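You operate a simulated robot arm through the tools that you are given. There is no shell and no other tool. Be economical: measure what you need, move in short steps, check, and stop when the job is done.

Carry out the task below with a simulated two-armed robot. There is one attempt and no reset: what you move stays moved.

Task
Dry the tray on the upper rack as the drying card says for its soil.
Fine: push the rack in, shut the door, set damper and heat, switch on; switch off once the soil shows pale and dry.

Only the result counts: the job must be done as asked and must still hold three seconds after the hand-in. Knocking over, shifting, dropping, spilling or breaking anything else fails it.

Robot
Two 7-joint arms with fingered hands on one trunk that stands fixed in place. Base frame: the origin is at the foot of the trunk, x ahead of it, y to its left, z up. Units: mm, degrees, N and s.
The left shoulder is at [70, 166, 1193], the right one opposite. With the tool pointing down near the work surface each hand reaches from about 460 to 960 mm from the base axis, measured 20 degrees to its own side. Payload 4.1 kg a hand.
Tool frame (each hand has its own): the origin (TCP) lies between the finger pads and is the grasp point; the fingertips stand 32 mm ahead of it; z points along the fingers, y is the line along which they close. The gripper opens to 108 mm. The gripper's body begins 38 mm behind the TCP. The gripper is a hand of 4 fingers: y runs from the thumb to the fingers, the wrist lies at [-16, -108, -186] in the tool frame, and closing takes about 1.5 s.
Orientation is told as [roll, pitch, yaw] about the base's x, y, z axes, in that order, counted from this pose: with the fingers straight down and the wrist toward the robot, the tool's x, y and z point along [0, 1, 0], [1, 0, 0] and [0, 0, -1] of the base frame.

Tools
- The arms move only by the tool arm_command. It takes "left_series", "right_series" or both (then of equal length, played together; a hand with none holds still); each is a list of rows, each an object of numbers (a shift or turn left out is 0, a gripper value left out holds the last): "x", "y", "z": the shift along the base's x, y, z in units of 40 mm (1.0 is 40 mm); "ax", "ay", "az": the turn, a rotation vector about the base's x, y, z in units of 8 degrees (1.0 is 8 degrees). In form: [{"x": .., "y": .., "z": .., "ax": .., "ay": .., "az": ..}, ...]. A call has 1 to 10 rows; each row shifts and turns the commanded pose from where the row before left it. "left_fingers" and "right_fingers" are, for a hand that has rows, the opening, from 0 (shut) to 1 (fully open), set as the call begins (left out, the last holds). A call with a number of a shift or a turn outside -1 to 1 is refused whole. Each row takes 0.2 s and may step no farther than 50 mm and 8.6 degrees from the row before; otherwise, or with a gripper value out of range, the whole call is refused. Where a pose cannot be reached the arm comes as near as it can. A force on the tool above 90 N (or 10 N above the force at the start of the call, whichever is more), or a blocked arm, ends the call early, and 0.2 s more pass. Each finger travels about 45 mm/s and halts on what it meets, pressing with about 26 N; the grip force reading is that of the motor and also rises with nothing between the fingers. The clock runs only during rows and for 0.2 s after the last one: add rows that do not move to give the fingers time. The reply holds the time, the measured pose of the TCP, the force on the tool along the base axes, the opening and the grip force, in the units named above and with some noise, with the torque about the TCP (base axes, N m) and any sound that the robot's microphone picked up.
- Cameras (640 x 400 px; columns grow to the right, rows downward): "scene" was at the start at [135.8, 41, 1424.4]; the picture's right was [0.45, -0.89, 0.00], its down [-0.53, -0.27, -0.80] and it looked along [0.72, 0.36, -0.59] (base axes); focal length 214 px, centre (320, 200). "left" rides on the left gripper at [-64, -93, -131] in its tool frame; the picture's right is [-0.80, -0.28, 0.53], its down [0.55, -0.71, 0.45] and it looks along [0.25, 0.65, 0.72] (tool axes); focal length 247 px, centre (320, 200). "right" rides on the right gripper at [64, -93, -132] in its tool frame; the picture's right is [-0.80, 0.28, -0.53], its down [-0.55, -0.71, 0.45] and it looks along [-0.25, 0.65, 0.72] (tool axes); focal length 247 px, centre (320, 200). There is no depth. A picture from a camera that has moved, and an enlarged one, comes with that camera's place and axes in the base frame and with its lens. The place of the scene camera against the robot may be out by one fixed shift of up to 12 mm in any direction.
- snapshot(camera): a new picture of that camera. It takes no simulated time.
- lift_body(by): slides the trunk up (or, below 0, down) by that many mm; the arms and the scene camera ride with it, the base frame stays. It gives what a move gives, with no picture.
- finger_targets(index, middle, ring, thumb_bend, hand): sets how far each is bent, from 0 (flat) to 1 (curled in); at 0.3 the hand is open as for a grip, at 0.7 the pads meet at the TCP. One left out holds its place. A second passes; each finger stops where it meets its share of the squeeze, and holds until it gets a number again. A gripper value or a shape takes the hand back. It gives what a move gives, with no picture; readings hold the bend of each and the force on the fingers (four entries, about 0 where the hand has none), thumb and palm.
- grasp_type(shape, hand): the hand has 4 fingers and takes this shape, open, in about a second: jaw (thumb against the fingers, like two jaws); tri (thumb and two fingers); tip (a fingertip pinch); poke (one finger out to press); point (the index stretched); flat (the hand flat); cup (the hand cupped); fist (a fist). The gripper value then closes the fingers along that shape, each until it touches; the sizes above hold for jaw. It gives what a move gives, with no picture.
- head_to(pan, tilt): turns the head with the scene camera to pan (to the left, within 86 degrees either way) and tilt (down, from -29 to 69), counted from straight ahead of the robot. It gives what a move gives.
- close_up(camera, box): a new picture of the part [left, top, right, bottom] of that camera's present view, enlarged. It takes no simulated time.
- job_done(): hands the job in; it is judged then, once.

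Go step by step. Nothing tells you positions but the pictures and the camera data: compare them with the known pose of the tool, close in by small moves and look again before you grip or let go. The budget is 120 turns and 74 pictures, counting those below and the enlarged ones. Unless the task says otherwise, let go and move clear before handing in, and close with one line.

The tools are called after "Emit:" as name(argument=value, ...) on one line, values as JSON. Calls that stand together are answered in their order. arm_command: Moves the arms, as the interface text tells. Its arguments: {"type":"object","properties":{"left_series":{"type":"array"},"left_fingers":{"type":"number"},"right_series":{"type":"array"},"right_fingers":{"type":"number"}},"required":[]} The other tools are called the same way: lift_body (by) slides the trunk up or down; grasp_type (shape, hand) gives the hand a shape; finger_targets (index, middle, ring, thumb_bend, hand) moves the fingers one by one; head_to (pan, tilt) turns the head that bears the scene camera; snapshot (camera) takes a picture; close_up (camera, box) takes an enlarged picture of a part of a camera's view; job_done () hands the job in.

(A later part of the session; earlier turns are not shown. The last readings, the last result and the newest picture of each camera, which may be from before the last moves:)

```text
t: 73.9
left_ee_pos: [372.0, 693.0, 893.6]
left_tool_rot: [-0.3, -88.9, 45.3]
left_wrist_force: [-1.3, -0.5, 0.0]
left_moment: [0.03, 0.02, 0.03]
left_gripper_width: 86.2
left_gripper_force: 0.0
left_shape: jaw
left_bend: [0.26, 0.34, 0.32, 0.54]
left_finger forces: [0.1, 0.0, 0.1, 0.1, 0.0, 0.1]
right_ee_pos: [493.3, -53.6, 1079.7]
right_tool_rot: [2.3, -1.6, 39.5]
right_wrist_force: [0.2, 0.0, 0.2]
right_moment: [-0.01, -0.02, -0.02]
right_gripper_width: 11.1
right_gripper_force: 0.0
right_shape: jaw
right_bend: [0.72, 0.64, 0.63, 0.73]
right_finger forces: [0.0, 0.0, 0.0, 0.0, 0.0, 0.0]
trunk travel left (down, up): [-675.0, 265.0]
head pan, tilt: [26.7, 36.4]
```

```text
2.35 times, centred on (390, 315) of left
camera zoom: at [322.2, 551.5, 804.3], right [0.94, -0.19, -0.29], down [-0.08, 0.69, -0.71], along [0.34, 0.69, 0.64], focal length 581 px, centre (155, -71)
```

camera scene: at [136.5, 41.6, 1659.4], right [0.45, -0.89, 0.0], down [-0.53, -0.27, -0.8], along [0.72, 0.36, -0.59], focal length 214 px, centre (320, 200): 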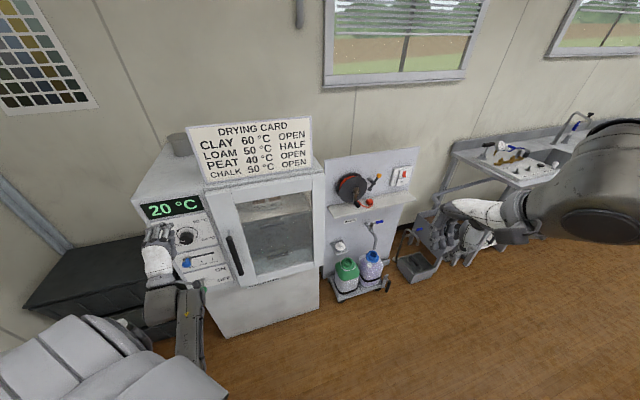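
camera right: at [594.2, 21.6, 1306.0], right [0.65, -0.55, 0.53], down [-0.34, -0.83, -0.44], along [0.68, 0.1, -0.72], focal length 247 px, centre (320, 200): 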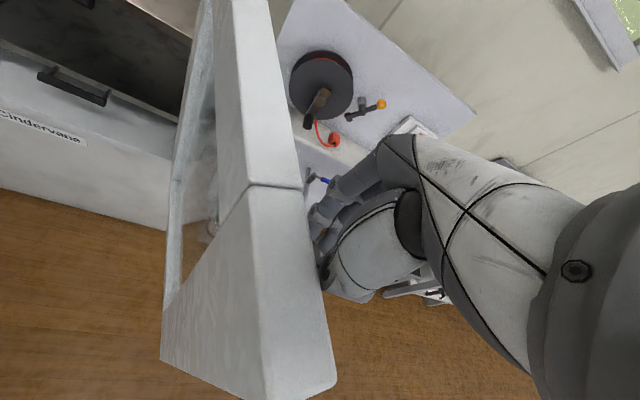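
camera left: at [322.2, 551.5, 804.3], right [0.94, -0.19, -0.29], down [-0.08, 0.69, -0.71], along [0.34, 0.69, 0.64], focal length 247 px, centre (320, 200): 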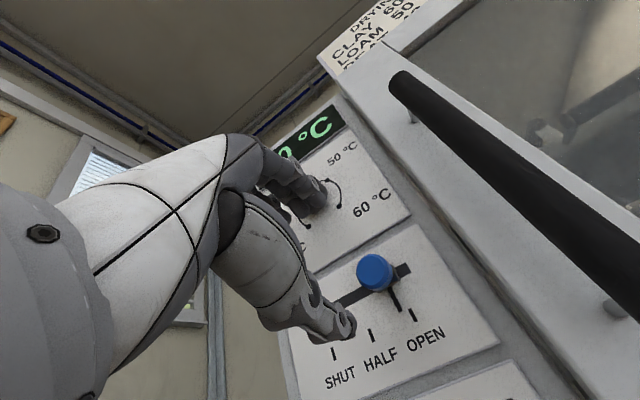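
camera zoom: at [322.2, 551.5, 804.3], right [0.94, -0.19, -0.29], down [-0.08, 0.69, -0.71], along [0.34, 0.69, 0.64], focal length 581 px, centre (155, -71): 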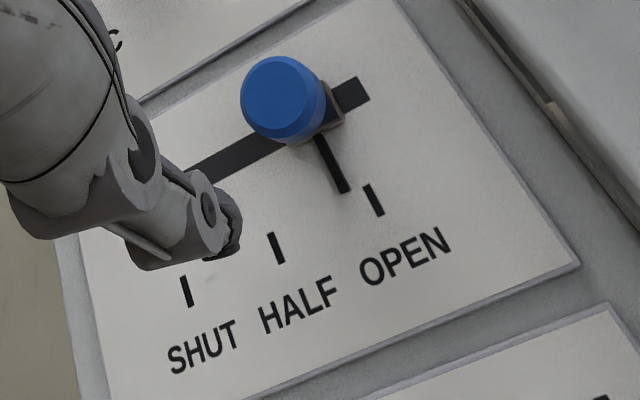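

The pointer is about 9 mm short of the OPEN mark. I go back, grip the same way and nudge it.

Emit:
arm_command(left_series=[{"x": 0.6, "y": 0.5}, {"x": 0.5, "y": 0.5}, {"x": 0.4, "y": 0.4}, {"x": 0.12, "y": 0.08}])

Emit:
arm_command(left_series=[{}, {}, {}, {}, {}, {}, {}, {"x": 0.08, "y": -0.08}, {"x": 0.08, "y": -0.08}, {}], left_fingers=0)

Emit:
arm_command(left_series=[{}, {}, {}, {}, {}, {"x": -0.3, "y": -0.3}, {"x": -0.6, "y": -0.6}, {"x": -0.7, "y": -0.6}], left_fingers=0.8)

Emit:
close_up(camera="left", box=[300, 230, 480, 400])

```text
t: 74.9
left_ee_pos: [436.8, 751.7, 893.9]
left_tool_rot: [-1.8, -88.9, 47.0]
left_wrist_force: [0.1, 0.5, 0.7]
left_moment: [0.0, 0.03, -0.01]
left_gripper_width: 86.1
left_gripper_force: 0.1
left_shape: jaw
left_bend: [0.26, 0.34, 0.32, 0.54]
left_finger forces: [0.1, 0.0, 0.1, 0.0, 0.0, 0.0]
right_ee_pos: [492.8, -53.5, 1080.3]
right_tool_rot: [2.4, -1.7, 39.5]
right_wrist_force: [0.4, 1.0, 0.0]
right_moment: [0.01, -0.01, 0.01]
right_gripper_width: 10.8
right_gripper_force: 0.1
right_shape: jaw
right_bend: [0.72, 0.64, 0.63, 0.73]
right_finger forces: [0.1, 0.0, 0.0, 0.1, 0.0, 0.0]
trunk travel left (down, up): [-675.0, 265.0]
head pan, tilt: [26.7, 36.4]
```

```text
t: 77.1
left_ee_pos: [443.2, 747.4, 891.1]
left_tool_rot: [-2.3, -88.7, 47.6]
left_wrist_force: [2.0, 10.6, -3.6]
left_moment: [0.27, -0.16, 0.05]
left_gripper_width: 11.4
left_gripper_force: 25.8
left_shape: jaw
left_bend: [0.71, 0.7, 0.7, 0.76]
left_finger forces: [15.2, 2.8, 0.0, 0.1, 24.5, 0.0]
right_ee_pos: [495.2, -52.3, 1078.8]
right_tool_rot: [2.3, -1.6, 39.5]
right_wrist_force: [-0.5, 0.2, 0.8]
right_moment: [-0.03, -0.01, -0.01]
right_gripper_width: 11.1
right_gripper_force: 0.0
right_shape: jaw
right_bend: [0.72, 0.64, 0.63, 0.73]
right_finger forces: [0.0, 0.1, 0.0, 0.0, 0.1, 0.0]
trunk travel left (down, up): [-675.0, 265.0]
head pan, tilt: [26.7, 36.4]
```

```text
t: 78.9
left_ee_pos: [378.4, 684.4, 894.7]
left_tool_rot: [0.2, -88.9, 45.0]
left_wrist_force: [0.8, 0.4, 0.4]
left_moment: [-0.03, -0.01, -0.06]
left_gripper_width: 86.1
left_gripper_force: 0.1
left_shape: jaw
left_bend: [0.26, 0.35, 0.32, 0.54]
left_finger forces: [0.0, 0.0, 0.0, 0.1, 0.1, 0.0]
right_ee_pos: [492.9, -54.4, 1079.3]
right_tool_rot: [2.4, -1.7, 39.6]
right_wrist_force: [0.2, 0.8, 0.7]
right_moment: [-0.01, -0.03, -0.03]
right_gripper_width: 11.0
right_gripper_force: 0.0
right_shape: jaw
right_bend: [0.72, 0.64, 0.63, 0.73]
right_finger forces: [0.0, 0.0, 0.0, 0.1, 0.0, 0.0]
trunk travel left (down, up): [-675.0, 265.0]
head pan, tilt: [26.7, 36.4]
```

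```text
2.35 times, centred on (390, 315) of left
camera zoom: at [329.1, 544.4, 804.2], right [0.94, -0.19, -0.29], down [-0.08, 0.69, -0.71], along [0.34, 0.69, 0.64], focal length 581 px, centre (155, -71)
```

zoom: 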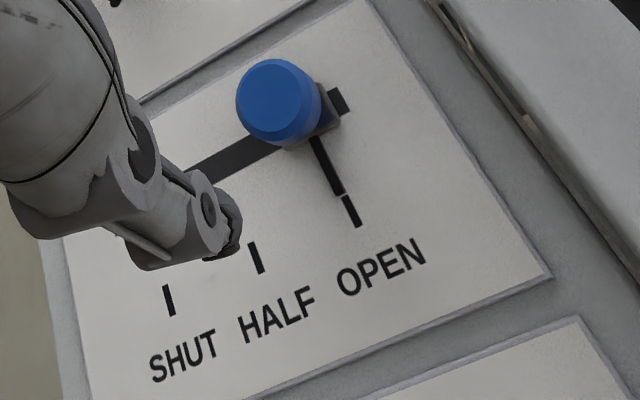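

The damper is exactly on OPEN. Now I bring the open hand up in front of the heat knob (axis about t=-252, z≈1029).

Emit:
arm_command(left_series=[{"z": 0.85, "y": 0.2}, {"z": 0.85, "y": 0.2}, {"z": 0.85, "y": 0.3, "x": 0.15}, {"z": 0.8, "y": 0.28, "x": 0.2}, {}], left_fingers=1)

Emit:
close_up(camera="scene", box=[80, 110, 220, 240])

Emit:
snapshot(camera="left")

```text
t: 80.1
left_ee_pos: [395.2, 724.9, 1028.2]
left_tool_rot: [-1.7, -88.8, 46.7]
left_wrist_force: [-0.7, -0.3, -1.0]
left_moment: [-0.03, -0.02, -0.02]
left_gripper_width: 107.6
left_gripper_force: 0.0
left_shape: jaw
left_bend: [0.3, 0.3, 0.3, 0.3]
left_finger forces: [0.0, 0.0, 0.0, 0.0, 0.0, 0.0]
right_ee_pos: [493.2, -54.2, 1078.7]
right_tool_rot: [2.4, -1.7, 39.5]
right_wrist_force: [0.2, -0.8, -0.1]
right_moment: [-0.02, 0.0, 0.0]
right_gripper_width: 10.9
right_gripper_force: 0.0
right_shape: jaw
right_bend: [0.72, 0.64, 0.63, 0.73]
right_finger forces: [0.0, 0.1, 0.1, 0.1, 0.0, 0.0]
trunk travel left (down, up): [-675.0, 265.0]
head pan, tilt: [26.7, 36.4]
```

```text
3.08 times, centred on (150, 175) of scene
camera zoom: at [135.7, 40.8, 1399.4], right [0.45, -0.89, 0.0], down [-0.53, -0.27, -0.8], along [0.72, 0.36, -0.59], focal length 660 px, centre (843, 277)
```

zoom: 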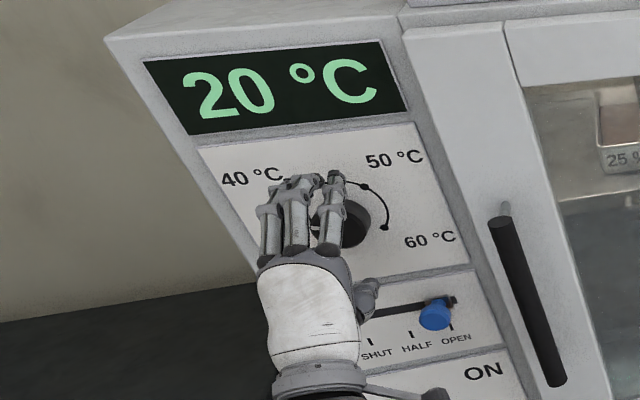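

```text
21 pictures are left
camera left: at [344.8, 584.7, 938.6], right [0.94, -0.19, -0.29], down [-0.08, 0.69, -0.72], along [0.34, 0.69, 0.63], focal length 247 px, centre (320, 200)
```

left: 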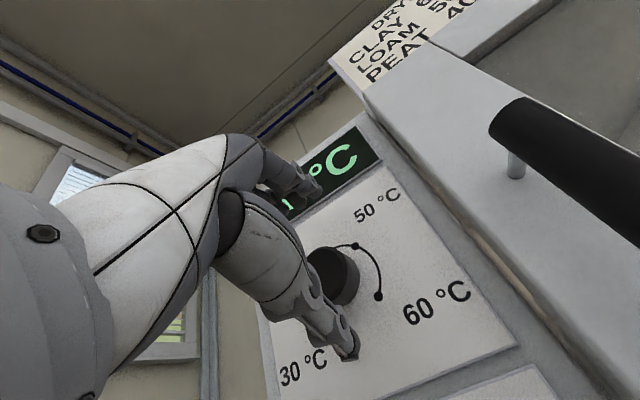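

The knob sits between fingers and thumb. I shift slightly left, advance and close on it.

Emit:
arm_command(left_series=[{"x": 0.14, "y": 0.5}, {"x": 0.25, "y": 0.25}, {"x": 0.25, "y": 0.25}])

Emit:
arm_command(left_series=[{}, {}, {}, {}, {}, {}, {}], left_fingers=0)

Emit:
close_up(camera="scene", box=[80, 110, 220, 240])

```text
t: 80.9
left_ee_pos: [419.3, 764.2, 1026.2]
left_tool_rot: [-0.6, -88.8, 45.7]
left_wrist_force: [0.2, 0.4, -0.2]
left_moment: [-0.02, -0.02, -0.01]
left_gripper_width: 107.8
left_gripper_force: 0.1
left_shape: jaw
left_bend: [0.3, 0.3, 0.3, 0.3]
left_finger forces: [0.0, 0.1, 0.1, 0.0, 0.0, 0.0]
right_ee_pos: [493.6, -53.5, 1079.7]
right_tool_rot: [2.4, -1.8, 39.5]
right_wrist_force: [1.0, 0.6, 0.0]
right_moment: [-0.01, 0.0, -0.02]
right_gripper_width: 11.0
right_gripper_force: 0.1
right_shape: jaw
right_bend: [0.72, 0.64, 0.63, 0.73]
right_finger forces: [0.0, 0.0, 0.0, 0.0, 0.1, 0.0]
trunk travel left (down, up): [-675.0, 265.0]
head pan, tilt: [26.7, 36.4]
```

```text
t: 82.5
left_ee_pos: [419.2, 762.3, 1027.2]
left_tool_rot: [-0.9, -88.9, 46.1]
left_wrist_force: [0.4, -0.3, -0.7]
left_moment: [0.01, 0.01, -0.05]
left_gripper_width: 37.4
left_gripper_force: 26.2
left_shape: jaw
left_bend: [0.73, 0.51, 0.55, 0.73]
left_finger forces: [10.4, 7.6, 3.4, 0.0, 23.0, 0.0]
right_ee_pos: [494.5, -53.2, 1078.3]
right_tool_rot: [2.4, -1.5, 39.5]
right_wrist_force: [0.4, 1.1, 0.5]
right_moment: [-0.02, -0.01, -0.01]
right_gripper_width: 11.1
right_gripper_force: 0.1
right_shape: jaw
right_bend: [0.72, 0.64, 0.63, 0.73]
right_finger forces: [0.0, 0.0, 0.1, 0.0, 0.0, 0.1]
trunk travel left (down, up): [-675.0, 265.0]
head pan, tilt: [26.7, 36.4]
```

```text
3.08 times, centred on (150, 175) of scene
camera zoom: at [136.1, 40.9, 1399.4], right [0.45, -0.89, 0.0], down [-0.53, -0.27, -0.8], along [0.72, 0.36, -0.59], focal length 660 px, centre (843, 277)
```

zoom: 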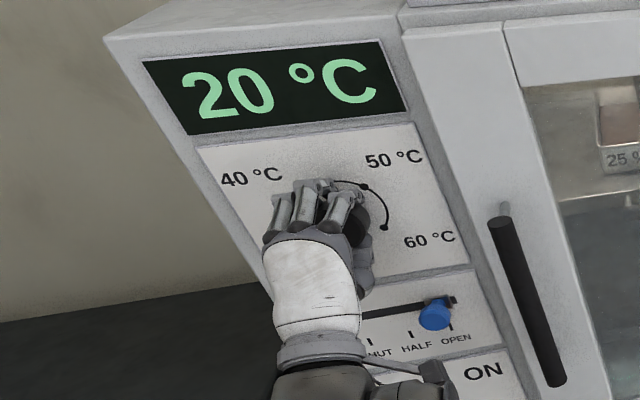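

Firm balanced grip. I turn the knob about 28° clockwise toward 40 °C, release and look.

Emit:
arm_command(left_series=[{"ax": 0.5, "ay": 0.5, "z": -0.025}, {"ax": 0.5, "ay": 0.5, "z": -0.025}, {"ax": 0.5, "ay": 0.5, "z": -0.025}, {"ax": 0.5, "ay": 0.5, "z": -0.025}, {"ax": 0.5, "ay": 0.5, "z": -0.025}, {}])

Emit:
arm_command(left_series=[{}, {}, {}, {}, {}, {}, {"x": -0.5, "y": -0.5}, {"x": -0.8, "y": -0.8}, {"x": -0.7, "y": -0.7}], left_fingers=1)

Emit:
close_up(camera="scene", box=[100, 130, 200, 220])

```text
t: 83.9
left_ee_pos: [419.7, 764.4, 1022.4]
left_tool_rot: [87.9, -61.6, -42.5]
left_wrist_force: [2.1, -4.0, -2.1]
left_moment: [-0.06, 0.04, -0.05]
left_gripper_width: 37.0
left_gripper_force: 25.8
left_shape: jaw
left_bend: [0.73, 0.51, 0.55, 0.73]
left_finger forces: [11.9, 8.0, 3.8, 0.1, 24.0, 0.1]
right_ee_pos: [494.3, -53.6, 1078.3]
right_tool_rot: [2.4, -1.6, 39.5]
right_wrist_force: [0.4, 0.2, -0.4]
right_moment: [0.01, -0.02, -0.03]
right_gripper_width: 10.9
right_gripper_force: 0.0
right_shape: jaw
right_bend: [0.72, 0.64, 0.63, 0.73]
right_finger forces: [0.1, 0.0, 0.0, 0.0, 0.0, 0.0]
trunk travel left (down, up): [-675.0, 265.0]
head pan, tilt: [26.7, 36.4]
```

```text
t: 85.9
left_ee_pos: [338.0, 682.6, 1023.6]
left_tool_rot: [88.1, -61.7, -42.6]
left_wrist_force: [-0.4, -0.5, 0.5]
left_moment: [0.0, 0.01, 0.0]
left_gripper_width: 107.6
left_gripper_force: 0.0
left_shape: jaw
left_bend: [0.3, 0.3, 0.3, 0.3]
left_finger forces: [0.0, 0.0, 0.0, 0.0, 0.1, 0.0]
right_ee_pos: [492.8, -56.0, 1079.8]
right_tool_rot: [2.4, -1.7, 39.5]
right_wrist_force: [-0.1, 0.0, 0.3]
right_moment: [0.05, -0.01, -0.03]
right_gripper_width: 11.0
right_gripper_force: 0.1
right_shape: jaw
right_bend: [0.72, 0.64, 0.63, 0.73]
right_finger forces: [0.0, 0.0, 0.1, 0.0, 0.1, 0.1]
trunk travel left (down, up): [-675.0, 265.0]
head pan, tilt: [26.7, 36.4]
```

```text
4.44 times, centred on (150, 175) of scene
camera zoom: at [134.9, 39.9, 1399.6], right [0.45, -0.89, 0.0], down [-0.53, -0.27, -0.8], along [0.72, 0.36, -0.59], focal length 953 px, centre (1076, 311)
```

zoom: 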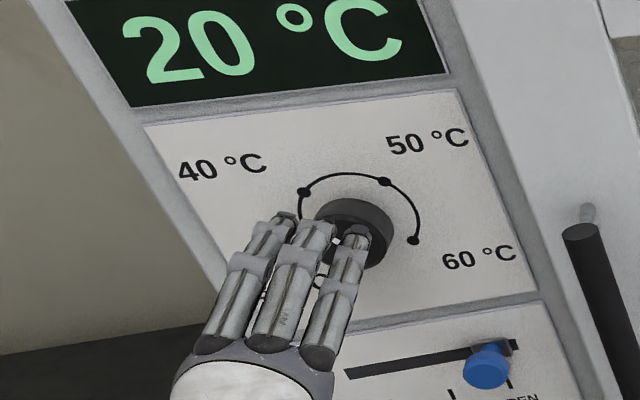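

The fingers hide the pointer; I untwist the wrist and lower the hand out of the way, then look.

Emit:
arm_command(left_series=[{"ax": -0.5, "ay": -0.5, "z": -0.9}, {"ax": -0.5, "ay": -0.5, "z": -0.9}, {"ax": -0.5, "ay": -0.5, "z": -0.9}, {"ax": -0.5, "ay": -0.5, "z": -0.9}, {"ax": -0.5, "ay": -0.5, "z": -0.9}])

Emit:
close_up(camera="scene", box=[100, 130, 220, 250])

```text
t: 87.1
left_ee_pos: [337.7, 685.1, 841.2]
left_tool_rot: [-3.4, -88.8, 48.6]
left_wrist_force: [-0.3, -0.3, -0.3]
left_moment: [0.02, -0.02, -0.01]
left_gripper_width: 107.9
left_gripper_force: 0.0
left_shape: jaw
left_bend: [0.3, 0.3, 0.3, 0.3]
left_finger forces: [0.0, 0.0, 0.0, 0.1, 0.1, 0.0]
right_ee_pos: [494.2, -52.7, 1079.3]
right_tool_rot: [2.4, -1.6, 39.5]
right_wrist_force: [-0.1, -0.4, -0.3]
right_moment: [0.01, 0.04, 0.01]
right_gripper_width: 10.8
right_gripper_force: 0.0
right_shape: jaw
right_bend: [0.72, 0.64, 0.63, 0.73]
right_finger forces: [0.0, 0.0, 0.0, 0.0, 0.0, 0.0]
trunk travel left (down, up): [-675.0, 265.0]
head pan, tilt: [26.7, 36.4]
```

```text
3.33 times, centred on (160, 190) of scene
camera zoom: at [136.3, 41.2, 1399.4], right [0.45, -0.89, 0.0], down [-0.53, -0.27, -0.8], along [0.72, 0.36, -0.59], focal length 715 px, centre (853, 233)
```

zoom: 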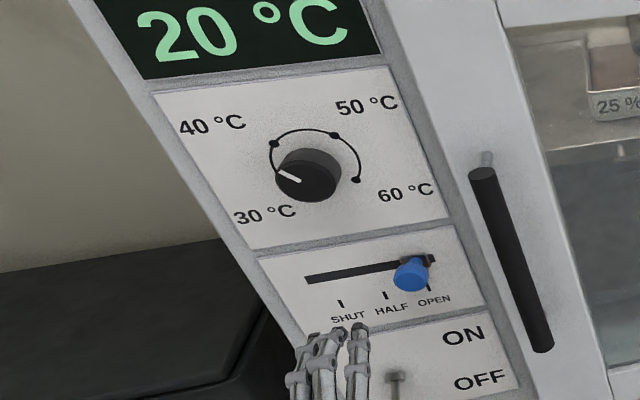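

The pointer now looks aimed at the 40 °C dot. One tight close-up to confirm.

Emit:
close_up(camera="scene", box=[130, 145, 185, 200])

```text
7.27 times, centred on (158, 172) of scene
camera zoom: at [136.3, 41.2, 1399.4], right [0.45, -0.89, 0.0], down [-0.53, -0.27, -0.8], along [0.72, 0.36, -0.59], focal length 1560 px, centre (1502, 400)
```

zoom: 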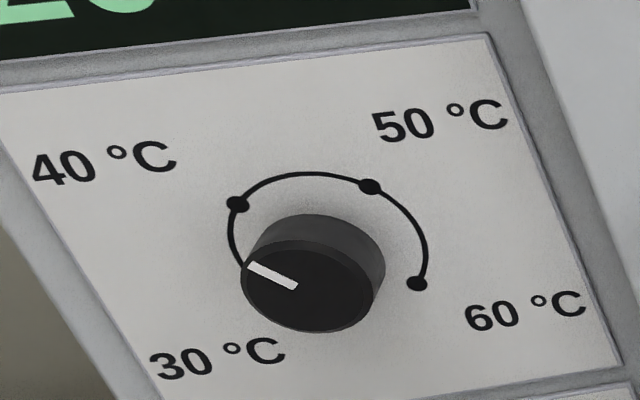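

The pointer lies exactly along the 30/50-perpendicular diagonal to the 40 °C dot. Now I lower the trunk for the switch and position closed fingers beneath the green lever (tip about (398,800,698)).

Emit:
lift_body(by=-205)

Emit:
arm_command(left_series=[{"x": 0.15, "y": 0.5}, {"x": 0.15, "y": 0.5}, {"x": 0.15, "y": 0.48}, {}, {}, {}, {}], left_fingers=0)

Emit:
close_up(camera="scene", box=[60, 110, 320, 280])

Emit:
snapshot(camera="left")

```text
t: 89.3
left_ee_pos: [339.8, 684.3, 637.0]
left_tool_rot: [-1.4, -88.7, 46.5]
left_wrist_force: [0.3, 0.4, 0.3]
left_moment: [0.0, -0.03, -0.01]
left_gripper_width: 107.6
left_gripper_force: 0.0
left_shape: jaw
left_bend: [0.3, 0.3, 0.3, 0.3]
left_finger forces: [0.0, 0.0, 0.1, 0.1, 0.0, 0.1]
right_ee_pos: [493.2, -54.0, 874.5]
right_tool_rot: [2.4, -1.7, 39.5]
right_wrist_force: [0.2, -0.2, -0.8]
right_moment: [-0.04, 0.0, 0.01]
right_gripper_width: 11.0
right_gripper_force: 0.0
right_shape: jaw
right_bend: [0.72, 0.64, 0.63, 0.73]
right_finger forces: [0.1, 0.0, 0.1, 0.0, 0.0, 0.1]
trunk travel left (down, up): [-470.0, 470.0]
head pan, tilt: [26.7, 36.4]
```

```text
t: 90.9
left_ee_pos: [356.8, 744.2, 637.2]
left_tool_rot: [-1.2, -88.9, 46.5]
left_wrist_force: [0.0, 0.2, 0.2]
left_moment: [-0.02, -0.04, 0.01]
left_gripper_width: 0.1
left_gripper_force: 19.7
left_shape: jaw
left_bend: [0.7, 0.7, 0.7, 0.49]
left_finger forces: [0.0, 0.0, 0.0, 0.1, 0.0, 0.0]
right_ee_pos: [493.8, -54.7, 873.6]
right_tool_rot: [2.4, -1.6, 39.5]
right_wrist_force: [0.6, -0.1, 0.3]
right_moment: [0.01, -0.03, -0.01]
right_gripper_width: 10.9
right_gripper_force: 0.0
right_shape: jaw
right_bend: [0.72, 0.64, 0.63, 0.73]
right_finger forces: [0.1, 0.0, 0.0, 0.0, 0.0, 0.1]
trunk travel left (down, up): [-470.0, 470.0]
head pan, tilt: [26.7, 36.4]
```

```text
2.35 times, centred on (190, 195) of scene
camera zoom: at [135.8, 40.9, 1194.4], right [0.45, -0.89, 0.0], down [-0.53, -0.27, -0.8], along [0.72, 0.36, -0.59], focal length 505 px, centre (626, 212)
```

zoom: 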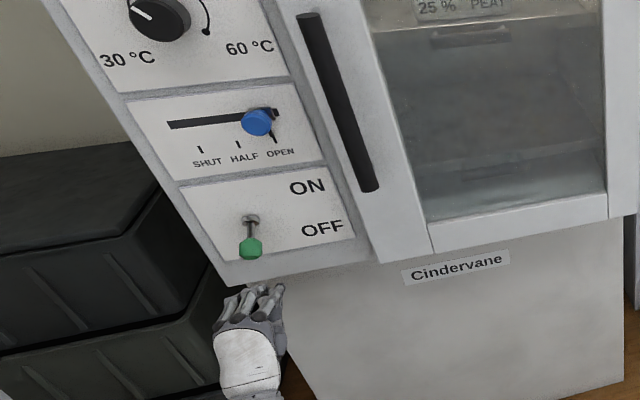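

```text
15 pictures are left
camera left: at [306.8, 603.6, 546.9], right [0.94, -0.19, -0.29], down [-0.08, 0.69, -0.71], along [0.34, 0.69, 0.63], focal length 247 px, centre (320, 200)
```

left: 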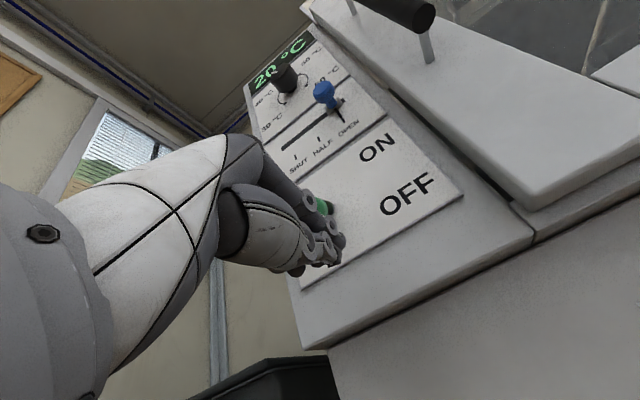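

Fingers are below the lever and in line. I advance under it, then push up gently.

Emit:
arm_command(left_series=[{"x": 0.3, "y": 0.4}, {"x": 0.3, "y": 0.4}, {"x": 0.28, "y": 0.32}])

Emit:
arm_command(left_series=[{"z": 0.3}, {"z": 0.3}, {"z": 0.3}, {"z": 0.3}, {"z": 0.3}, {"z": 0.3}])

Emit:
close_up(camera="scene", box=[60, 110, 320, 280])

```text
t: 91.7
left_ee_pos: [392.3, 788.0, 637.0]
left_tool_rot: [-1.5, -88.8, 46.8]
left_wrist_force: [-0.4, -0.2, -1.0]
left_moment: [-0.05, 0.02, 0.02]
left_gripper_width: 0.0
left_gripper_force: 26.0
left_shape: jaw
left_bend: [0.7, 0.7, 0.7, 0.49]
left_finger forces: [0.1, 0.0, 0.1, 0.0, 0.0, 0.0]
right_ee_pos: [494.2, -53.1, 874.4]
right_tool_rot: [2.4, -1.5, 39.5]
right_wrist_force: [0.6, 0.1, 0.6]
right_moment: [0.0, -0.01, -0.01]
right_gripper_width: 10.8
right_gripper_force: 0.0
right_shape: jaw
right_bend: [0.72, 0.64, 0.63, 0.73]
right_finger forces: [0.0, 0.0, 0.0, 0.0, 0.1, 0.1]
trunk travel left (down, up): [-470.0, 470.0]
head pan, tilt: [26.7, 36.4]
```

```text
t: 93.1
left_ee_pos: [392.0, 788.6, 705.3]
left_tool_rot: [-5.3, -88.4, 50.6]
left_wrist_force: [-6.0, -9.6, -17.1]
left_moment: [0.3, -0.33, 0.07]
left_gripper_width: 0.0
left_gripper_force: 25.6
left_shape: jaw
left_bend: [0.7, 0.7, 0.7, 0.49]
left_finger forces: [0.0, 19.1, 0.1, 0.0, 0.0, 0.0]
right_ee_pos: [494.4, -53.0, 873.9]
right_tool_rot: [2.4, -1.6, 39.5]
right_wrist_force: [0.5, 0.6, 0.7]
right_moment: [-0.01, 0.0, -0.02]
right_gripper_width: 10.7
right_gripper_force: 0.1
right_shape: jaw
right_bend: [0.72, 0.64, 0.63, 0.73]
right_finger forces: [0.0, 0.1, 0.0, 0.0, 0.0, 0.0]
trunk travel left (down, up): [-470.0, 470.0]
head pan, tilt: [26.7, 36.4]
```

```text
2.35 times, centred on (190, 195) of scene
camera zoom: at [136.2, 42.3, 1193.9], right [0.45, -0.89, 0.0], down [-0.53, -0.27, -0.8], along [0.72, 0.36, -0.59], focal length 505 px, centre (626, 212)
```

zoom: 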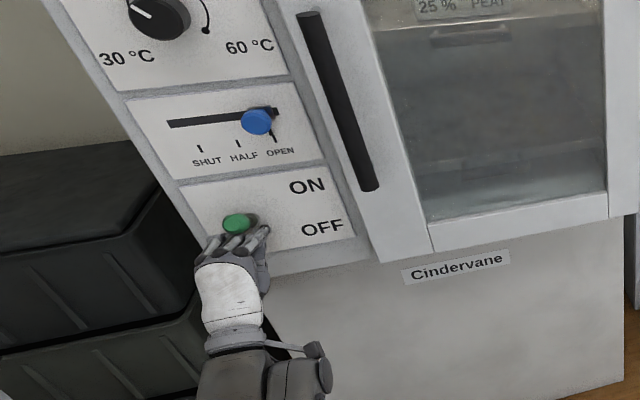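

The lever is halfway. I push further up.

Emit:
arm_command(left_series=[{"z": 0.25}, {"z": 0.25}, {"z": 0.25}, {"z": 0.2}])

Emit:
snapshot(camera="scene")

```text
t: 93.9
left_ee_pos: [390.8, 789.6, 714.2]
left_tool_rot: [-8.4, -86.3, 53.7]
left_wrist_force: [-11.4, -14.7, -43.1]
left_moment: [0.48, -0.77, 0.13]
left_gripper_width: 0.0
left_gripper_force: 26.1
left_shape: jaw
left_bend: [0.7, 0.7, 0.7, 0.48]
left_finger forces: [10.5, 37.6, 0.1, 0.0, 0.0, 0.0]
right_ee_pos: [494.0, -50.7, 874.0]
right_tool_rot: [2.3, -1.5, 39.5]
right_wrist_force: [-0.6, -0.4, 0.1]
right_moment: [-0.02, -0.02, 0.0]
right_gripper_width: 11.1
right_gripper_force: 0.2
right_shape: jaw
right_bend: [0.72, 0.64, 0.63, 0.73]
right_finger forces: [0.1, 0.1, 0.0, 0.0, 0.0, 0.0]
trunk travel left (down, up): [-470.0, 470.0]
head pan, tilt: [26.7, 36.4]
stopped in row 4 (left hand): the force on the tool passed its limit at 97 N (the readings are from after the stop); the commanded pose is now the measured one
```

```text
13 pictures are left
camera scene: at [136.8, 44.9, 1194.4], right [0.45, -0.89, 0.0], down [-0.53, -0.27, -0.8], along [0.72, 0.36, -0.6], focal length 214 px, centre (320, 200)
```

scene: 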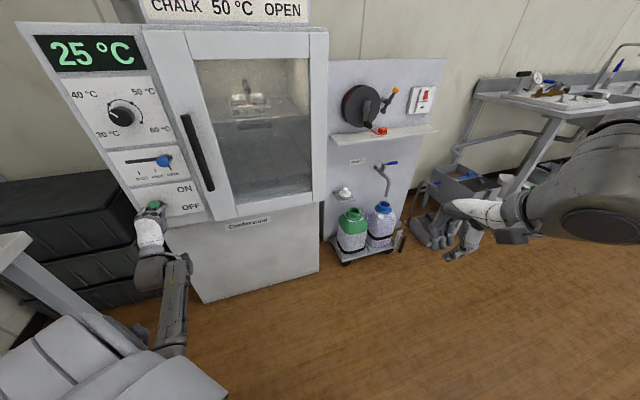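

It is on: the display already reads 25 °C. I back the hand off and bring it above the lever, ready to switch off, while checking the soil.

Emit:
arm_command(left_series=[{"z": -0.2}, {"x": -0.6, "y": -0.6}, {"x": -0.7, "y": -0.7}, {"z": 0.9}, {"z": 0.9}, {"z": 0.7}])

Emit:
close_up(camera="scene", box=[20, 20, 320, 230])

```text
t: 95.3
left_ee_pos: [338.5, 734.9, 818.6]
left_tool_rot: [-5.9, -87.4, 51.1]
left_wrist_force: [-0.7, 0.0, -0.6]
left_moment: [-0.03, 0.03, 0.02]
left_gripper_width: 0.0
left_gripper_force: 26.0
left_shape: jaw
left_bend: [0.7, 0.7, 0.7, 0.49]
left_finger forces: [0.0, 0.0, 0.1, 0.0, 0.0, 0.0]
right_ee_pos: [494.7, -53.9, 874.4]
right_tool_rot: [2.4, -1.7, 39.5]
right_wrist_force: [0.0, 0.5, -0.4]
right_moment: [0.04, 0.01, -0.02]
right_gripper_width: 10.8
right_gripper_force: 0.1
right_shape: jaw
right_bend: [0.72, 0.64, 0.63, 0.73]
right_finger forces: [0.1, 0.0, 0.0, 0.0, 0.1, 0.1]
trunk travel left (down, up): [-470.0, 470.0]
head pan, tilt: [26.7, 36.4]
```

```text
1.90 times, centred on (170, 125) of scene
camera zoom: at [135.8, 40.6, 1194.4], right [0.45, -0.89, 0.0], down [-0.53, -0.27, -0.8], along [0.72, 0.36, -0.59], focal length 408 px, centre (606, 343)
```

zoom: 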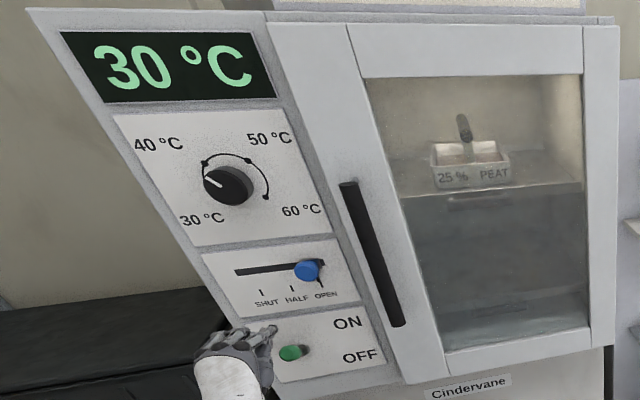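

Settings hold and it is heating (30 °C). I raise the trunk a bit for a better look at the soil, keeping the hand at the lever's height.

Emit:
lift_body(by=130)

Emit:
arm_command(left_series=[{"z": -0.8}, {"z": -0.8}, {"z": -0.8}, {"z": -0.8}])

Emit:
close_up(camera="scene", box=[60, 80, 340, 280])

```text
t: 96.9
left_ee_pos: [338.9, 735.3, 948.3]
left_tool_rot: [-6.0, -87.4, 51.3]
left_wrist_force: [0.0, 0.6, -0.9]
left_moment: [0.0, -0.01, -0.03]
left_gripper_width: 0.0
left_gripper_force: 26.1
left_shape: jaw
left_bend: [0.7, 0.7, 0.7, 0.49]
left_finger forces: [0.0, 0.1, 0.0, 0.1, 0.1, 0.0]
right_ee_pos: [493.4, -54.0, 1004.4]
right_tool_rot: [2.3, -1.6, 39.5]
right_wrist_force: [0.2, 0.4, 0.3]
right_moment: [0.0, 0.0, 0.03]
right_gripper_width: 11.1
right_gripper_force: 0.1
right_shape: jaw
right_bend: [0.72, 0.64, 0.63, 0.73]
right_finger forces: [0.0, 0.1, 0.1, 0.0, 0.0, 0.0]
trunk travel left (down, up): [-600.0, 340.0]
head pan, tilt: [26.7, 36.4]
```

```text
t: 97.9
left_ee_pos: [338.4, 737.3, 818.8]
left_tool_rot: [-6.3, -87.4, 51.7]
left_wrist_force: [-0.3, -0.5, 0.0]
left_moment: [-0.02, 0.0, 0.03]
left_gripper_width: 0.0
left_gripper_force: 25.9
left_shape: jaw
left_bend: [0.7, 0.7, 0.7, 0.49]
left_finger forces: [0.0, 0.0, 0.1, 0.0, 0.0, 0.1]
right_ee_pos: [492.8, -54.5, 1004.4]
right_tool_rot: [2.4, -1.7, 39.6]
right_wrist_force: [-0.4, 0.6, -0.4]
right_moment: [0.0, 0.03, -0.02]
right_gripper_width: 10.8
right_gripper_force: 0.0
right_shape: jaw
right_bend: [0.72, 0.64, 0.63, 0.73]
right_finger forces: [0.0, 0.0, 0.0, 0.0, 0.0, 0.1]
trunk travel left (down, up): [-600.0, 340.0]
head pan, tilt: [26.7, 36.4]
```

```text
2.00 times, centred on (200, 180) of scene
camera zoom: at [135.9, 41.2, 1324.4], right [0.45, -0.89, 0.0], down [-0.53, -0.27, -0.8], along [0.72, 0.36, -0.59], focal length 429 px, centre (560, 240)
```

zoom: 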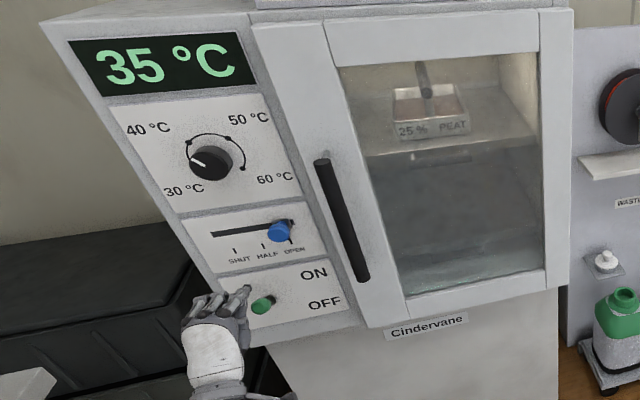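

Heating at 35 °C, soil still brown. I place the hand just above the lever, and wait a few seconds.

Emit:
arm_command(left_series=[{"x": 0.4, "y": 0.4, "z": 0.1}, {"x": 0.4, "y": 0.4}, {"x": 0.4, "y": 0.4}, {"x": 0.1, "y": 0.1}, {}, {}, {}, {}, {}, {}])

Emit:
close_up(camera="scene", box=[60, 80, 340, 280])

```text
t: 100.1
left_ee_pos: [390.0, 788.7, 824.8]
left_tool_rot: [-6.2, -87.4, 51.5]
left_wrist_force: [0.0, 0.8, -0.6]
left_moment: [0.01, 0.01, -0.02]
left_gripper_width: 0.0
left_gripper_force: 26.2
left_shape: jaw
left_bend: [0.7, 0.7, 0.7, 0.49]
left_finger forces: [0.1, 0.0, 0.1, 0.0, 0.0, 0.0]
right_ee_pos: [493.6, -54.7, 1003.3]
right_tool_rot: [2.4, -1.6, 39.4]
right_wrist_force: [0.1, 0.4, 0.2]
right_moment: [0.03, 0.02, 0.01]
right_gripper_width: 10.8
right_gripper_force: 0.1
right_shape: jaw
right_bend: [0.72, 0.64, 0.63, 0.73]
right_finger forces: [0.0, 0.1, 0.0, 0.0, 0.0, 0.1]
trunk travel left (down, up): [-600.0, 340.0]
head pan, tilt: [26.7, 36.4]
```

```text
2.00 times, centred on (200, 180) of scene
camera zoom: at [135.8, 40.9, 1324.4], right [0.45, -0.89, 0.0], down [-0.53, -0.27, -0.8], along [0.72, 0.36, -0.59], focal length 429 px, centre (560, 240)
```

zoom: 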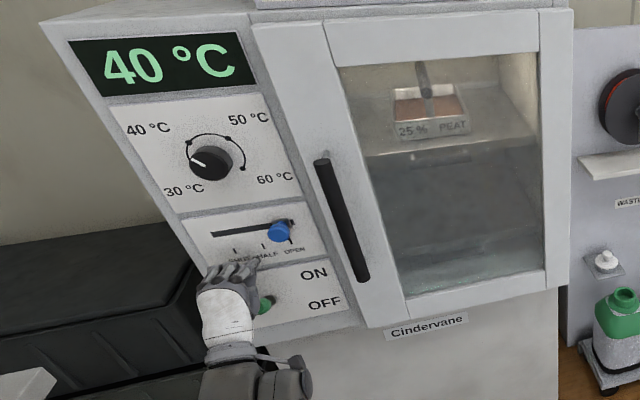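

40 °C reached, soil beginning to change. I shift the hand right by ~20 mm to be squarely over the lever and wait a bit.

Emit:
arm_command(left_series=[{"x": 0.35, "y": -0.35}, {}, {}, {}, {}, {}, {}, {}, {}, {}])

Emit:
close_up(camera="scene", box=[60, 80, 340, 280])

```text
t: 102.3
left_ee_pos: [404.0, 773.1, 825.0]
left_tool_rot: [-6.1, -87.3, 51.3]
left_wrist_force: [-0.3, -0.4, 0.4]
left_moment: [-0.03, 0.01, 0.0]
left_gripper_width: 0.0
left_gripper_force: 26.3
left_shape: jaw
left_bend: [0.7, 0.7, 0.7, 0.49]
left_finger forces: [0.1, 0.0, 0.0, 0.0, 0.0, 0.0]
right_ee_pos: [494.0, -53.3, 1004.3]
right_tool_rot: [2.5, -1.6, 39.6]
right_wrist_force: [-0.5, -0.3, 0.6]
right_moment: [0.01, -0.01, 0.04]
right_gripper_width: 11.0
right_gripper_force: 0.2
right_shape: jaw
right_bend: [0.72, 0.64, 0.63, 0.73]
right_finger forces: [0.0, 0.0, 0.1, 0.1, 0.1, 0.0]
trunk travel left (down, up): [-600.0, 340.0]
head pan, tilt: [26.7, 36.4]
```

```text
2.00 times, centred on (200, 180) of scene
camera zoom: at [135.8, 40.9, 1324.4], right [0.45, -0.89, 0.0], down [-0.53, -0.27, -0.8], along [0.72, 0.36, -0.59], focal length 429 px, centre (560, 240)
```

zoom: 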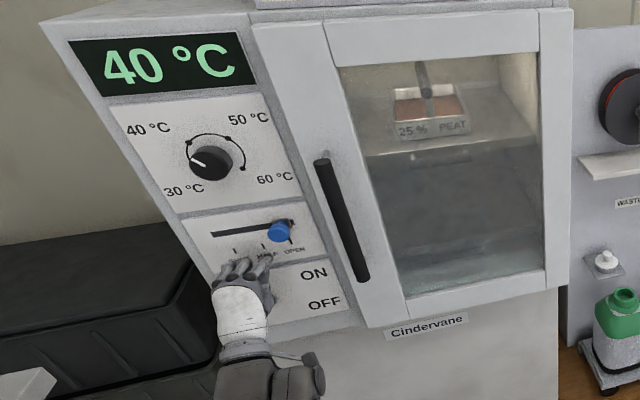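

Emit:
arm_command(left_series=[{}, {}, {}, {}, {}, {}, {}, {}, {}, {}])

Emit:
arm_command(left_series=[{}, {}, {}, {}, {}, {}, {}, {}, {}, {}])

Emit:
close_up(camera="scene", box=[60, 80, 340, 280])

```text
t: 104.5
left_ee_pos: [405.1, 772.7, 825.7]
left_tool_rot: [-6.2, -87.4, 51.5]
left_wrist_force: [0.4, -0.7, -0.1]
left_moment: [0.0, -0.02, 0.0]
left_gripper_width: 0.0
left_gripper_force: 25.5
left_shape: jaw
left_bend: [0.7, 0.7, 0.7, 0.49]
left_finger forces: [0.0, 0.0, 0.0, 0.0, 0.0, 0.1]
right_ee_pos: [493.0, -53.9, 1004.6]
right_tool_rot: [2.4, -1.6, 39.5]
right_wrist_force: [-0.2, 0.7, 0.5]
right_moment: [0.02, 0.03, -0.02]
right_gripper_width: 10.9
right_gripper_force: 0.1
right_shape: jaw
right_bend: [0.72, 0.64, 0.63, 0.73]
right_finger forces: [0.0, 0.1, 0.1, 0.1, 0.0, 0.0]
trunk travel left (down, up): [-600.0, 340.0]
head pan, tilt: [26.7, 36.4]
```

```text
t: 106.7
left_ee_pos: [405.0, 773.4, 824.6]
left_tool_rot: [-6.1, -87.4, 51.4]
left_wrist_force: [-0.1, -0.3, 0.1]
left_moment: [-0.02, -0.04, -0.03]
left_gripper_width: 0.2
left_gripper_force: 26.0
left_shape: jaw
left_bend: [0.7, 0.7, 0.7, 0.49]
left_finger forces: [0.0, 0.0, 0.0, 0.0, 0.0, 0.0]
right_ee_pos: [493.1, -53.7, 1003.6]
right_tool_rot: [2.4, -1.7, 39.6]
right_wrist_force: [0.0, 0.8, -1.1]
right_moment: [0.0, -0.01, -0.01]
right_gripper_width: 10.7
right_gripper_force: 0.0
right_shape: jaw
right_bend: [0.72, 0.64, 0.63, 0.73]
right_finger forces: [0.0, 0.1, 0.1, 0.0, 0.0, 0.0]
trunk travel left (down, up): [-600.0, 340.0]
head pan, tilt: [26.7, 36.4]
```

```text
2.00 times, centred on (200, 180) of scene
camera zoom: at [135.8, 40.9, 1324.4], right [0.45, -0.89, 0.0], down [-0.53, -0.27, -0.8], along [0.72, 0.36, -0.59], focal length 429 px, centre (560, 240)
```

zoom: 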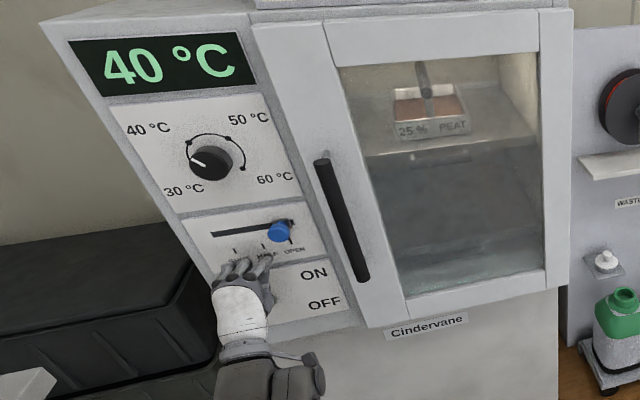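

Holding at 40 °C; soil is still brown. I wait on.

Emit:
arm_command(left_series=[{}, {}, {}, {}, {}, {}, {}, {}, {}, {}])

Emit:
arm_command(left_series=[{}, {}, {}, {}, {}, {}, {}, {}, {}, {}])

Emit:
arm_command(left_series=[{}, {}, {}, {}, {}, {}, {}, {}, {}, {}])

Emit:
close_up(camera="scene", box=[240, 105, 310, 155])

```text
t: 108.9
left_ee_pos: [403.9, 773.6, 824.2]
left_tool_rot: [-6.1, -87.4, 51.3]
left_wrist_force: [0.4, -1.4, 0.7]
left_moment: [0.03, 0.03, 0.02]
left_gripper_width: 0.3
left_gripper_force: 26.7
left_shape: jaw
left_bend: [0.7, 0.7, 0.7, 0.49]
left_finger forces: [0.0, 0.1, 0.0, 0.1, 0.1, 0.0]
right_ee_pos: [493.5, -53.4, 1004.6]
right_tool_rot: [2.4, -1.6, 39.5]
right_wrist_force: [0.0, 0.0, -0.3]
right_moment: [-0.01, -0.04, -0.03]
right_gripper_width: 10.9
right_gripper_force: 0.0
right_shape: jaw
right_bend: [0.72, 0.64, 0.63, 0.73]
right_finger forces: [0.0, 0.0, 0.0, 0.1, 0.0, 0.1]
trunk travel left (down, up): [-600.0, 340.0]
head pan, tilt: [26.7, 36.4]
```

```text
t: 111.1
left_ee_pos: [404.2, 773.9, 823.4]
left_tool_rot: [-6.2, -87.4, 51.3]
left_wrist_force: [-0.2, 0.6, -0.6]
left_moment: [-0.01, -0.02, 0.0]
left_gripper_width: 0.1
left_gripper_force: 26.1
left_shape: jaw
left_bend: [0.7, 0.7, 0.7, 0.49]
left_finger forces: [0.0, 0.0, 0.0, 0.1, 0.1, 0.0]
right_ee_pos: [494.4, -53.0, 1005.2]
right_tool_rot: [2.4, -1.7, 39.6]
right_wrist_force: [-0.6, -0.4, -0.6]
right_moment: [0.01, 0.02, 0.0]
right_gripper_width: 11.1
right_gripper_force: 0.0
right_shape: jaw
right_bend: [0.72, 0.64, 0.63, 0.73]
right_finger forces: [0.1, 0.0, 0.1, 0.0, 0.1, 0.1]
trunk travel left (down, up): [-600.0, 340.0]
head pan, tilt: [26.7, 36.4]
```

```text
t: 113.3
left_ee_pos: [403.6, 773.6, 824.0]
left_tool_rot: [-6.0, -87.4, 51.5]
left_wrist_force: [-0.1, 0.7, 0.4]
left_moment: [-0.02, 0.02, 0.05]
left_gripper_width: 0.2
left_gripper_force: 26.3
left_shape: jaw
left_bend: [0.7, 0.7, 0.7, 0.49]
left_finger forces: [0.0, 0.0, 0.1, 0.0, 0.0, 0.0]
right_ee_pos: [493.3, -53.9, 1004.0]
right_tool_rot: [2.5, -1.7, 39.6]
right_wrist_force: [0.3, 0.8, 0.0]
right_moment: [-0.01, -0.01, 0.0]
right_gripper_width: 10.9
right_gripper_force: 0.0
right_shape: jaw
right_bend: [0.72, 0.64, 0.63, 0.73]
right_finger forces: [0.1, 0.0, 0.0, 0.0, 0.0, 0.0]
trunk travel left (down, up): [-600.0, 340.0]
head pan, tilt: [26.7, 36.4]
```

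```text
8.00 times, centred on (275, 130) of scene
camera zoom: at [135.8, 40.9, 1324.4], right [0.45, -0.89, 0.0], down [-0.53, -0.27, -0.8], along [0.72, 0.36, -0.59], focal length 1716 px, centre (680, 760)
```

zoom: 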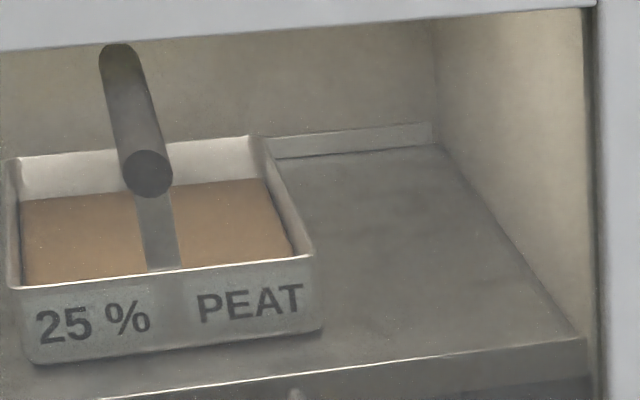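

The soil is turning tan. I wait about 4 s and compare.

Emit:
arm_command(left_series=[{}, {}, {}, {}, {}, {}, {}, {}, {}, {}])

Emit:
arm_command(left_series=[{}, {}, {}, {}, {}, {}, {}, {}])

Emit:
close_up(camera="scene", box=[240, 105, 310, 155])

```text
t: 115.5
left_ee_pos: [405.3, 773.1, 823.5]
left_tool_rot: [-6.0, -87.5, 51.3]
left_wrist_force: [0.2, -0.1, 0.0]
left_moment: [0.02, 0.01, -0.04]
left_gripper_width: 0.2
left_gripper_force: 26.5
left_shape: jaw
left_bend: [0.7, 0.7, 0.7, 0.49]
left_finger forces: [0.0, 0.0, 0.0, 0.0, 0.0, 0.0]
right_ee_pos: [494.1, -53.2, 1003.1]
right_tool_rot: [2.3, -1.6, 39.5]
right_wrist_force: [1.1, 0.5, 0.3]
right_moment: [-0.03, 0.01, 0.03]
right_gripper_width: 10.9
right_gripper_force: 0.2
right_shape: jaw
right_bend: [0.72, 0.64, 0.63, 0.73]
right_finger forces: [0.0, 0.1, 0.0, 0.0, 0.0, 0.0]
trunk travel left (down, up): [-600.0, 340.0]
head pan, tilt: [26.7, 36.4]
```

```text
t: 117.3
left_ee_pos: [405.5, 773.0, 824.8]
left_tool_rot: [-6.2, -87.3, 51.4]
left_wrist_force: [0.2, 0.0, 0.5]
left_moment: [-0.01, 0.0, 0.0]
left_gripper_width: 0.0
left_gripper_force: 26.2
left_shape: jaw
left_bend: [0.7, 0.7, 0.7, 0.49]
left_finger forces: [0.0, 0.0, 0.0, 0.0, 0.0, 0.1]
right_ee_pos: [495.3, -54.5, 1004.5]
right_tool_rot: [2.4, -1.8, 39.5]
right_wrist_force: [-0.5, 0.2, -0.2]
right_moment: [0.01, -0.01, 0.0]
right_gripper_width: 10.8
right_gripper_force: 0.1
right_shape: jaw
right_bend: [0.72, 0.64, 0.63, 0.73]
right_finger forces: [0.0, 0.0, 0.1, 0.0, 0.0, 0.1]
trunk travel left (down, up): [-600.0, 340.0]
head pan, tilt: [26.7, 36.4]
```

```text
8.00 times, centred on (275, 130) of scene
camera zoom: at [135.8, 40.9, 1324.4], right [0.45, -0.89, 0.0], down [-0.53, -0.27, -0.8], along [0.72, 0.36, -0.59], focal length 1716 px, centre (680, 760)
```

zoom: 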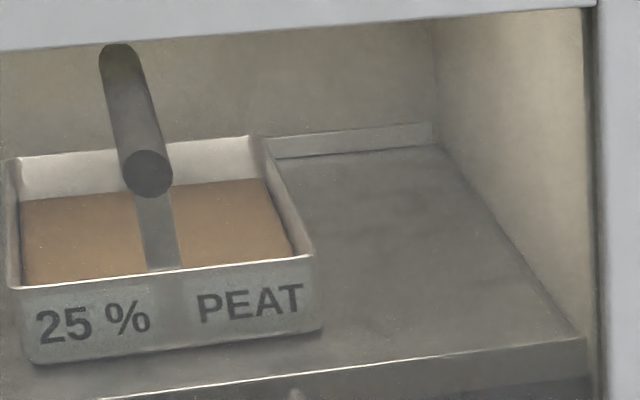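

The soil is uniformly pale tan and no longer changing: dry. I push the lever down to OFF.

Emit:
arm_command(left_series=[{"z": -0.3}, {"z": -0.3}, {"z": -0.25}, {"z": -0.25}, {"z": -0.25}, {"z": -0.25}])

Emit:
close_up(camera="scene", box=[60, 80, 340, 280])

```text
t: 118.7
left_ee_pos: [405.3, 774.2, 759.9]
left_tool_rot: [-6.5, -87.4, 51.9]
left_wrist_force: [0.2, -0.2, -0.7]
left_moment: [0.01, -0.02, 0.03]
left_gripper_width: 0.0
left_gripper_force: 26.1
left_shape: jaw
left_bend: [0.7, 0.7, 0.7, 0.49]
left_finger forces: [0.0, 0.0, 0.0, 0.0, 0.0, 0.1]
right_ee_pos: [493.6, -53.9, 1004.6]
right_tool_rot: [2.4, -1.6, 39.5]
right_wrist_force: [0.7, -0.2, 0.0]
right_moment: [-0.02, -0.02, -0.03]
right_gripper_width: 11.1
right_gripper_force: 0.1
right_shape: jaw
right_bend: [0.72, 0.64, 0.63, 0.73]
right_finger forces: [0.0, 0.0, 0.1, 0.1, 0.0, 0.0]
trunk travel left (down, up): [-600.0, 340.0]
head pan, tilt: [26.7, 36.4]
```

```text
2.00 times, centred on (200, 180) of scene
camera zoom: at [135.9, 41.0, 1324.4], right [0.45, -0.89, 0.0], down [-0.53, -0.27, -0.8], along [0.72, 0.36, -0.59], focal length 429 px, centre (560, 240)
```

zoom: 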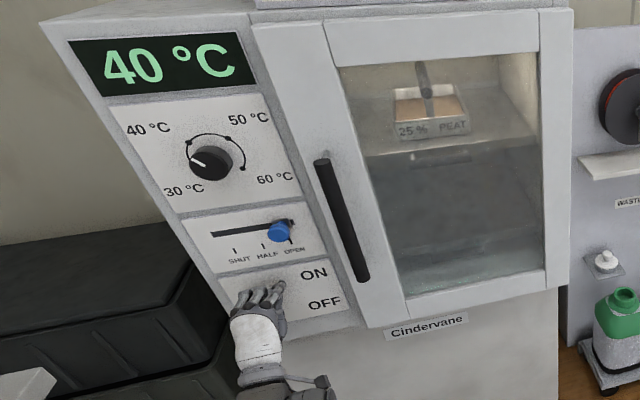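

Soil clearly pale now. No contact yet; continue down.

Emit:
arm_command(left_series=[{"z": -0.25}, {"z": -0.25}, {"z": -0.25}, {"z": -0.25}, {"z": -0.25}])

Emit:
close_up(camera="scene", box=[60, 80, 340, 280])

```text
t: 119.9
left_ee_pos: [403.4, 773.7, 711.1]
left_tool_rot: [-5.7, -87.5, 50.8]
left_wrist_force: [-2.3, -4.3, 5.7]
left_moment: [0.2, -0.07, 0.13]
left_gripper_width: 0.1
left_gripper_force: 25.7
left_shape: jaw
left_bend: [0.7, 0.7, 0.58, 0.49]
left_finger forces: [0.1, 0.0, 6.3, 0.0, 0.0, 0.1]
right_ee_pos: [493.7, -54.0, 1004.7]
right_tool_rot: [2.4, -1.7, 39.5]
right_wrist_force: [0.9, -0.6, -0.3]
right_moment: [0.02, -0.01, 0.02]
right_gripper_width: 10.8
right_gripper_force: 0.1
right_shape: jaw
right_bend: [0.72, 0.64, 0.63, 0.73]
right_finger forces: [0.0, 0.1, 0.0, 0.1, 0.0, 0.0]
trunk travel left (down, up): [-600.0, 340.0]
head pan, tilt: [26.7, 36.4]
```

```text
2.00 times, centred on (200, 180) of scene
camera zoom: at [135.2, 39.6, 1324.5], right [0.45, -0.89, 0.0], down [-0.53, -0.27, -0.8], along [0.72, 0.36, -0.59], focal length 429 px, centre (560, 240)
```

zoom: 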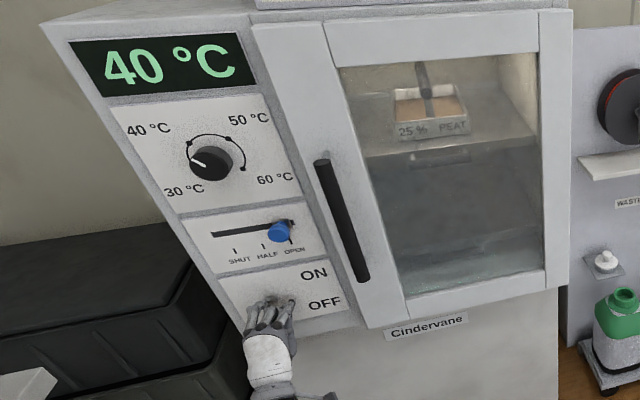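

Only the ring finger touched the lever. I rise, shift left so the stronger fingers are over it, and press down again.

Emit:
arm_command(left_series=[{"z": 0.6}, {"z": 0.6}, {"x": -0.35, "y": 0.35}, {"z": -0.4}, {"z": -0.4}, {"z": -0.25}, {"z": -0.25}, {"z": -0.25}])

```text
t: 121.7
left_ee_pos: [385.8, 786.2, 715.3]
left_tool_rot: [-14.8, -89.4, 60.2]
left_wrist_force: [-31.0, 8.5, 70.0]
left_moment: [-0.39, -0.05, 1.12]
left_gripper_width: 0.0
left_gripper_force: 25.7
left_shape: jaw
left_bend: [0.7, 0.7, 0.7, 0.51]
left_finger forces: [0.0, 36.1, 0.0, 0.0, 54.9, 0.0]
right_ee_pos: [487.0, -62.8, 1008.1]
right_tool_rot: [2.5, -2.3, 39.5]
right_wrist_force: [-0.1, -0.1, 0.0]
right_moment: [-0.02, -0.01, 0.01]
right_gripper_width: 11.0
right_gripper_force: 0.0
right_shape: jaw
right_bend: [0.72, 0.64, 0.63, 0.73]
right_finger forces: [0.0, 0.1, 0.0, 0.0, 0.0, 0.0]
trunk travel left (down, up): [-600.0, 340.0]
head pan, tilt: [26.7, 36.4]
```

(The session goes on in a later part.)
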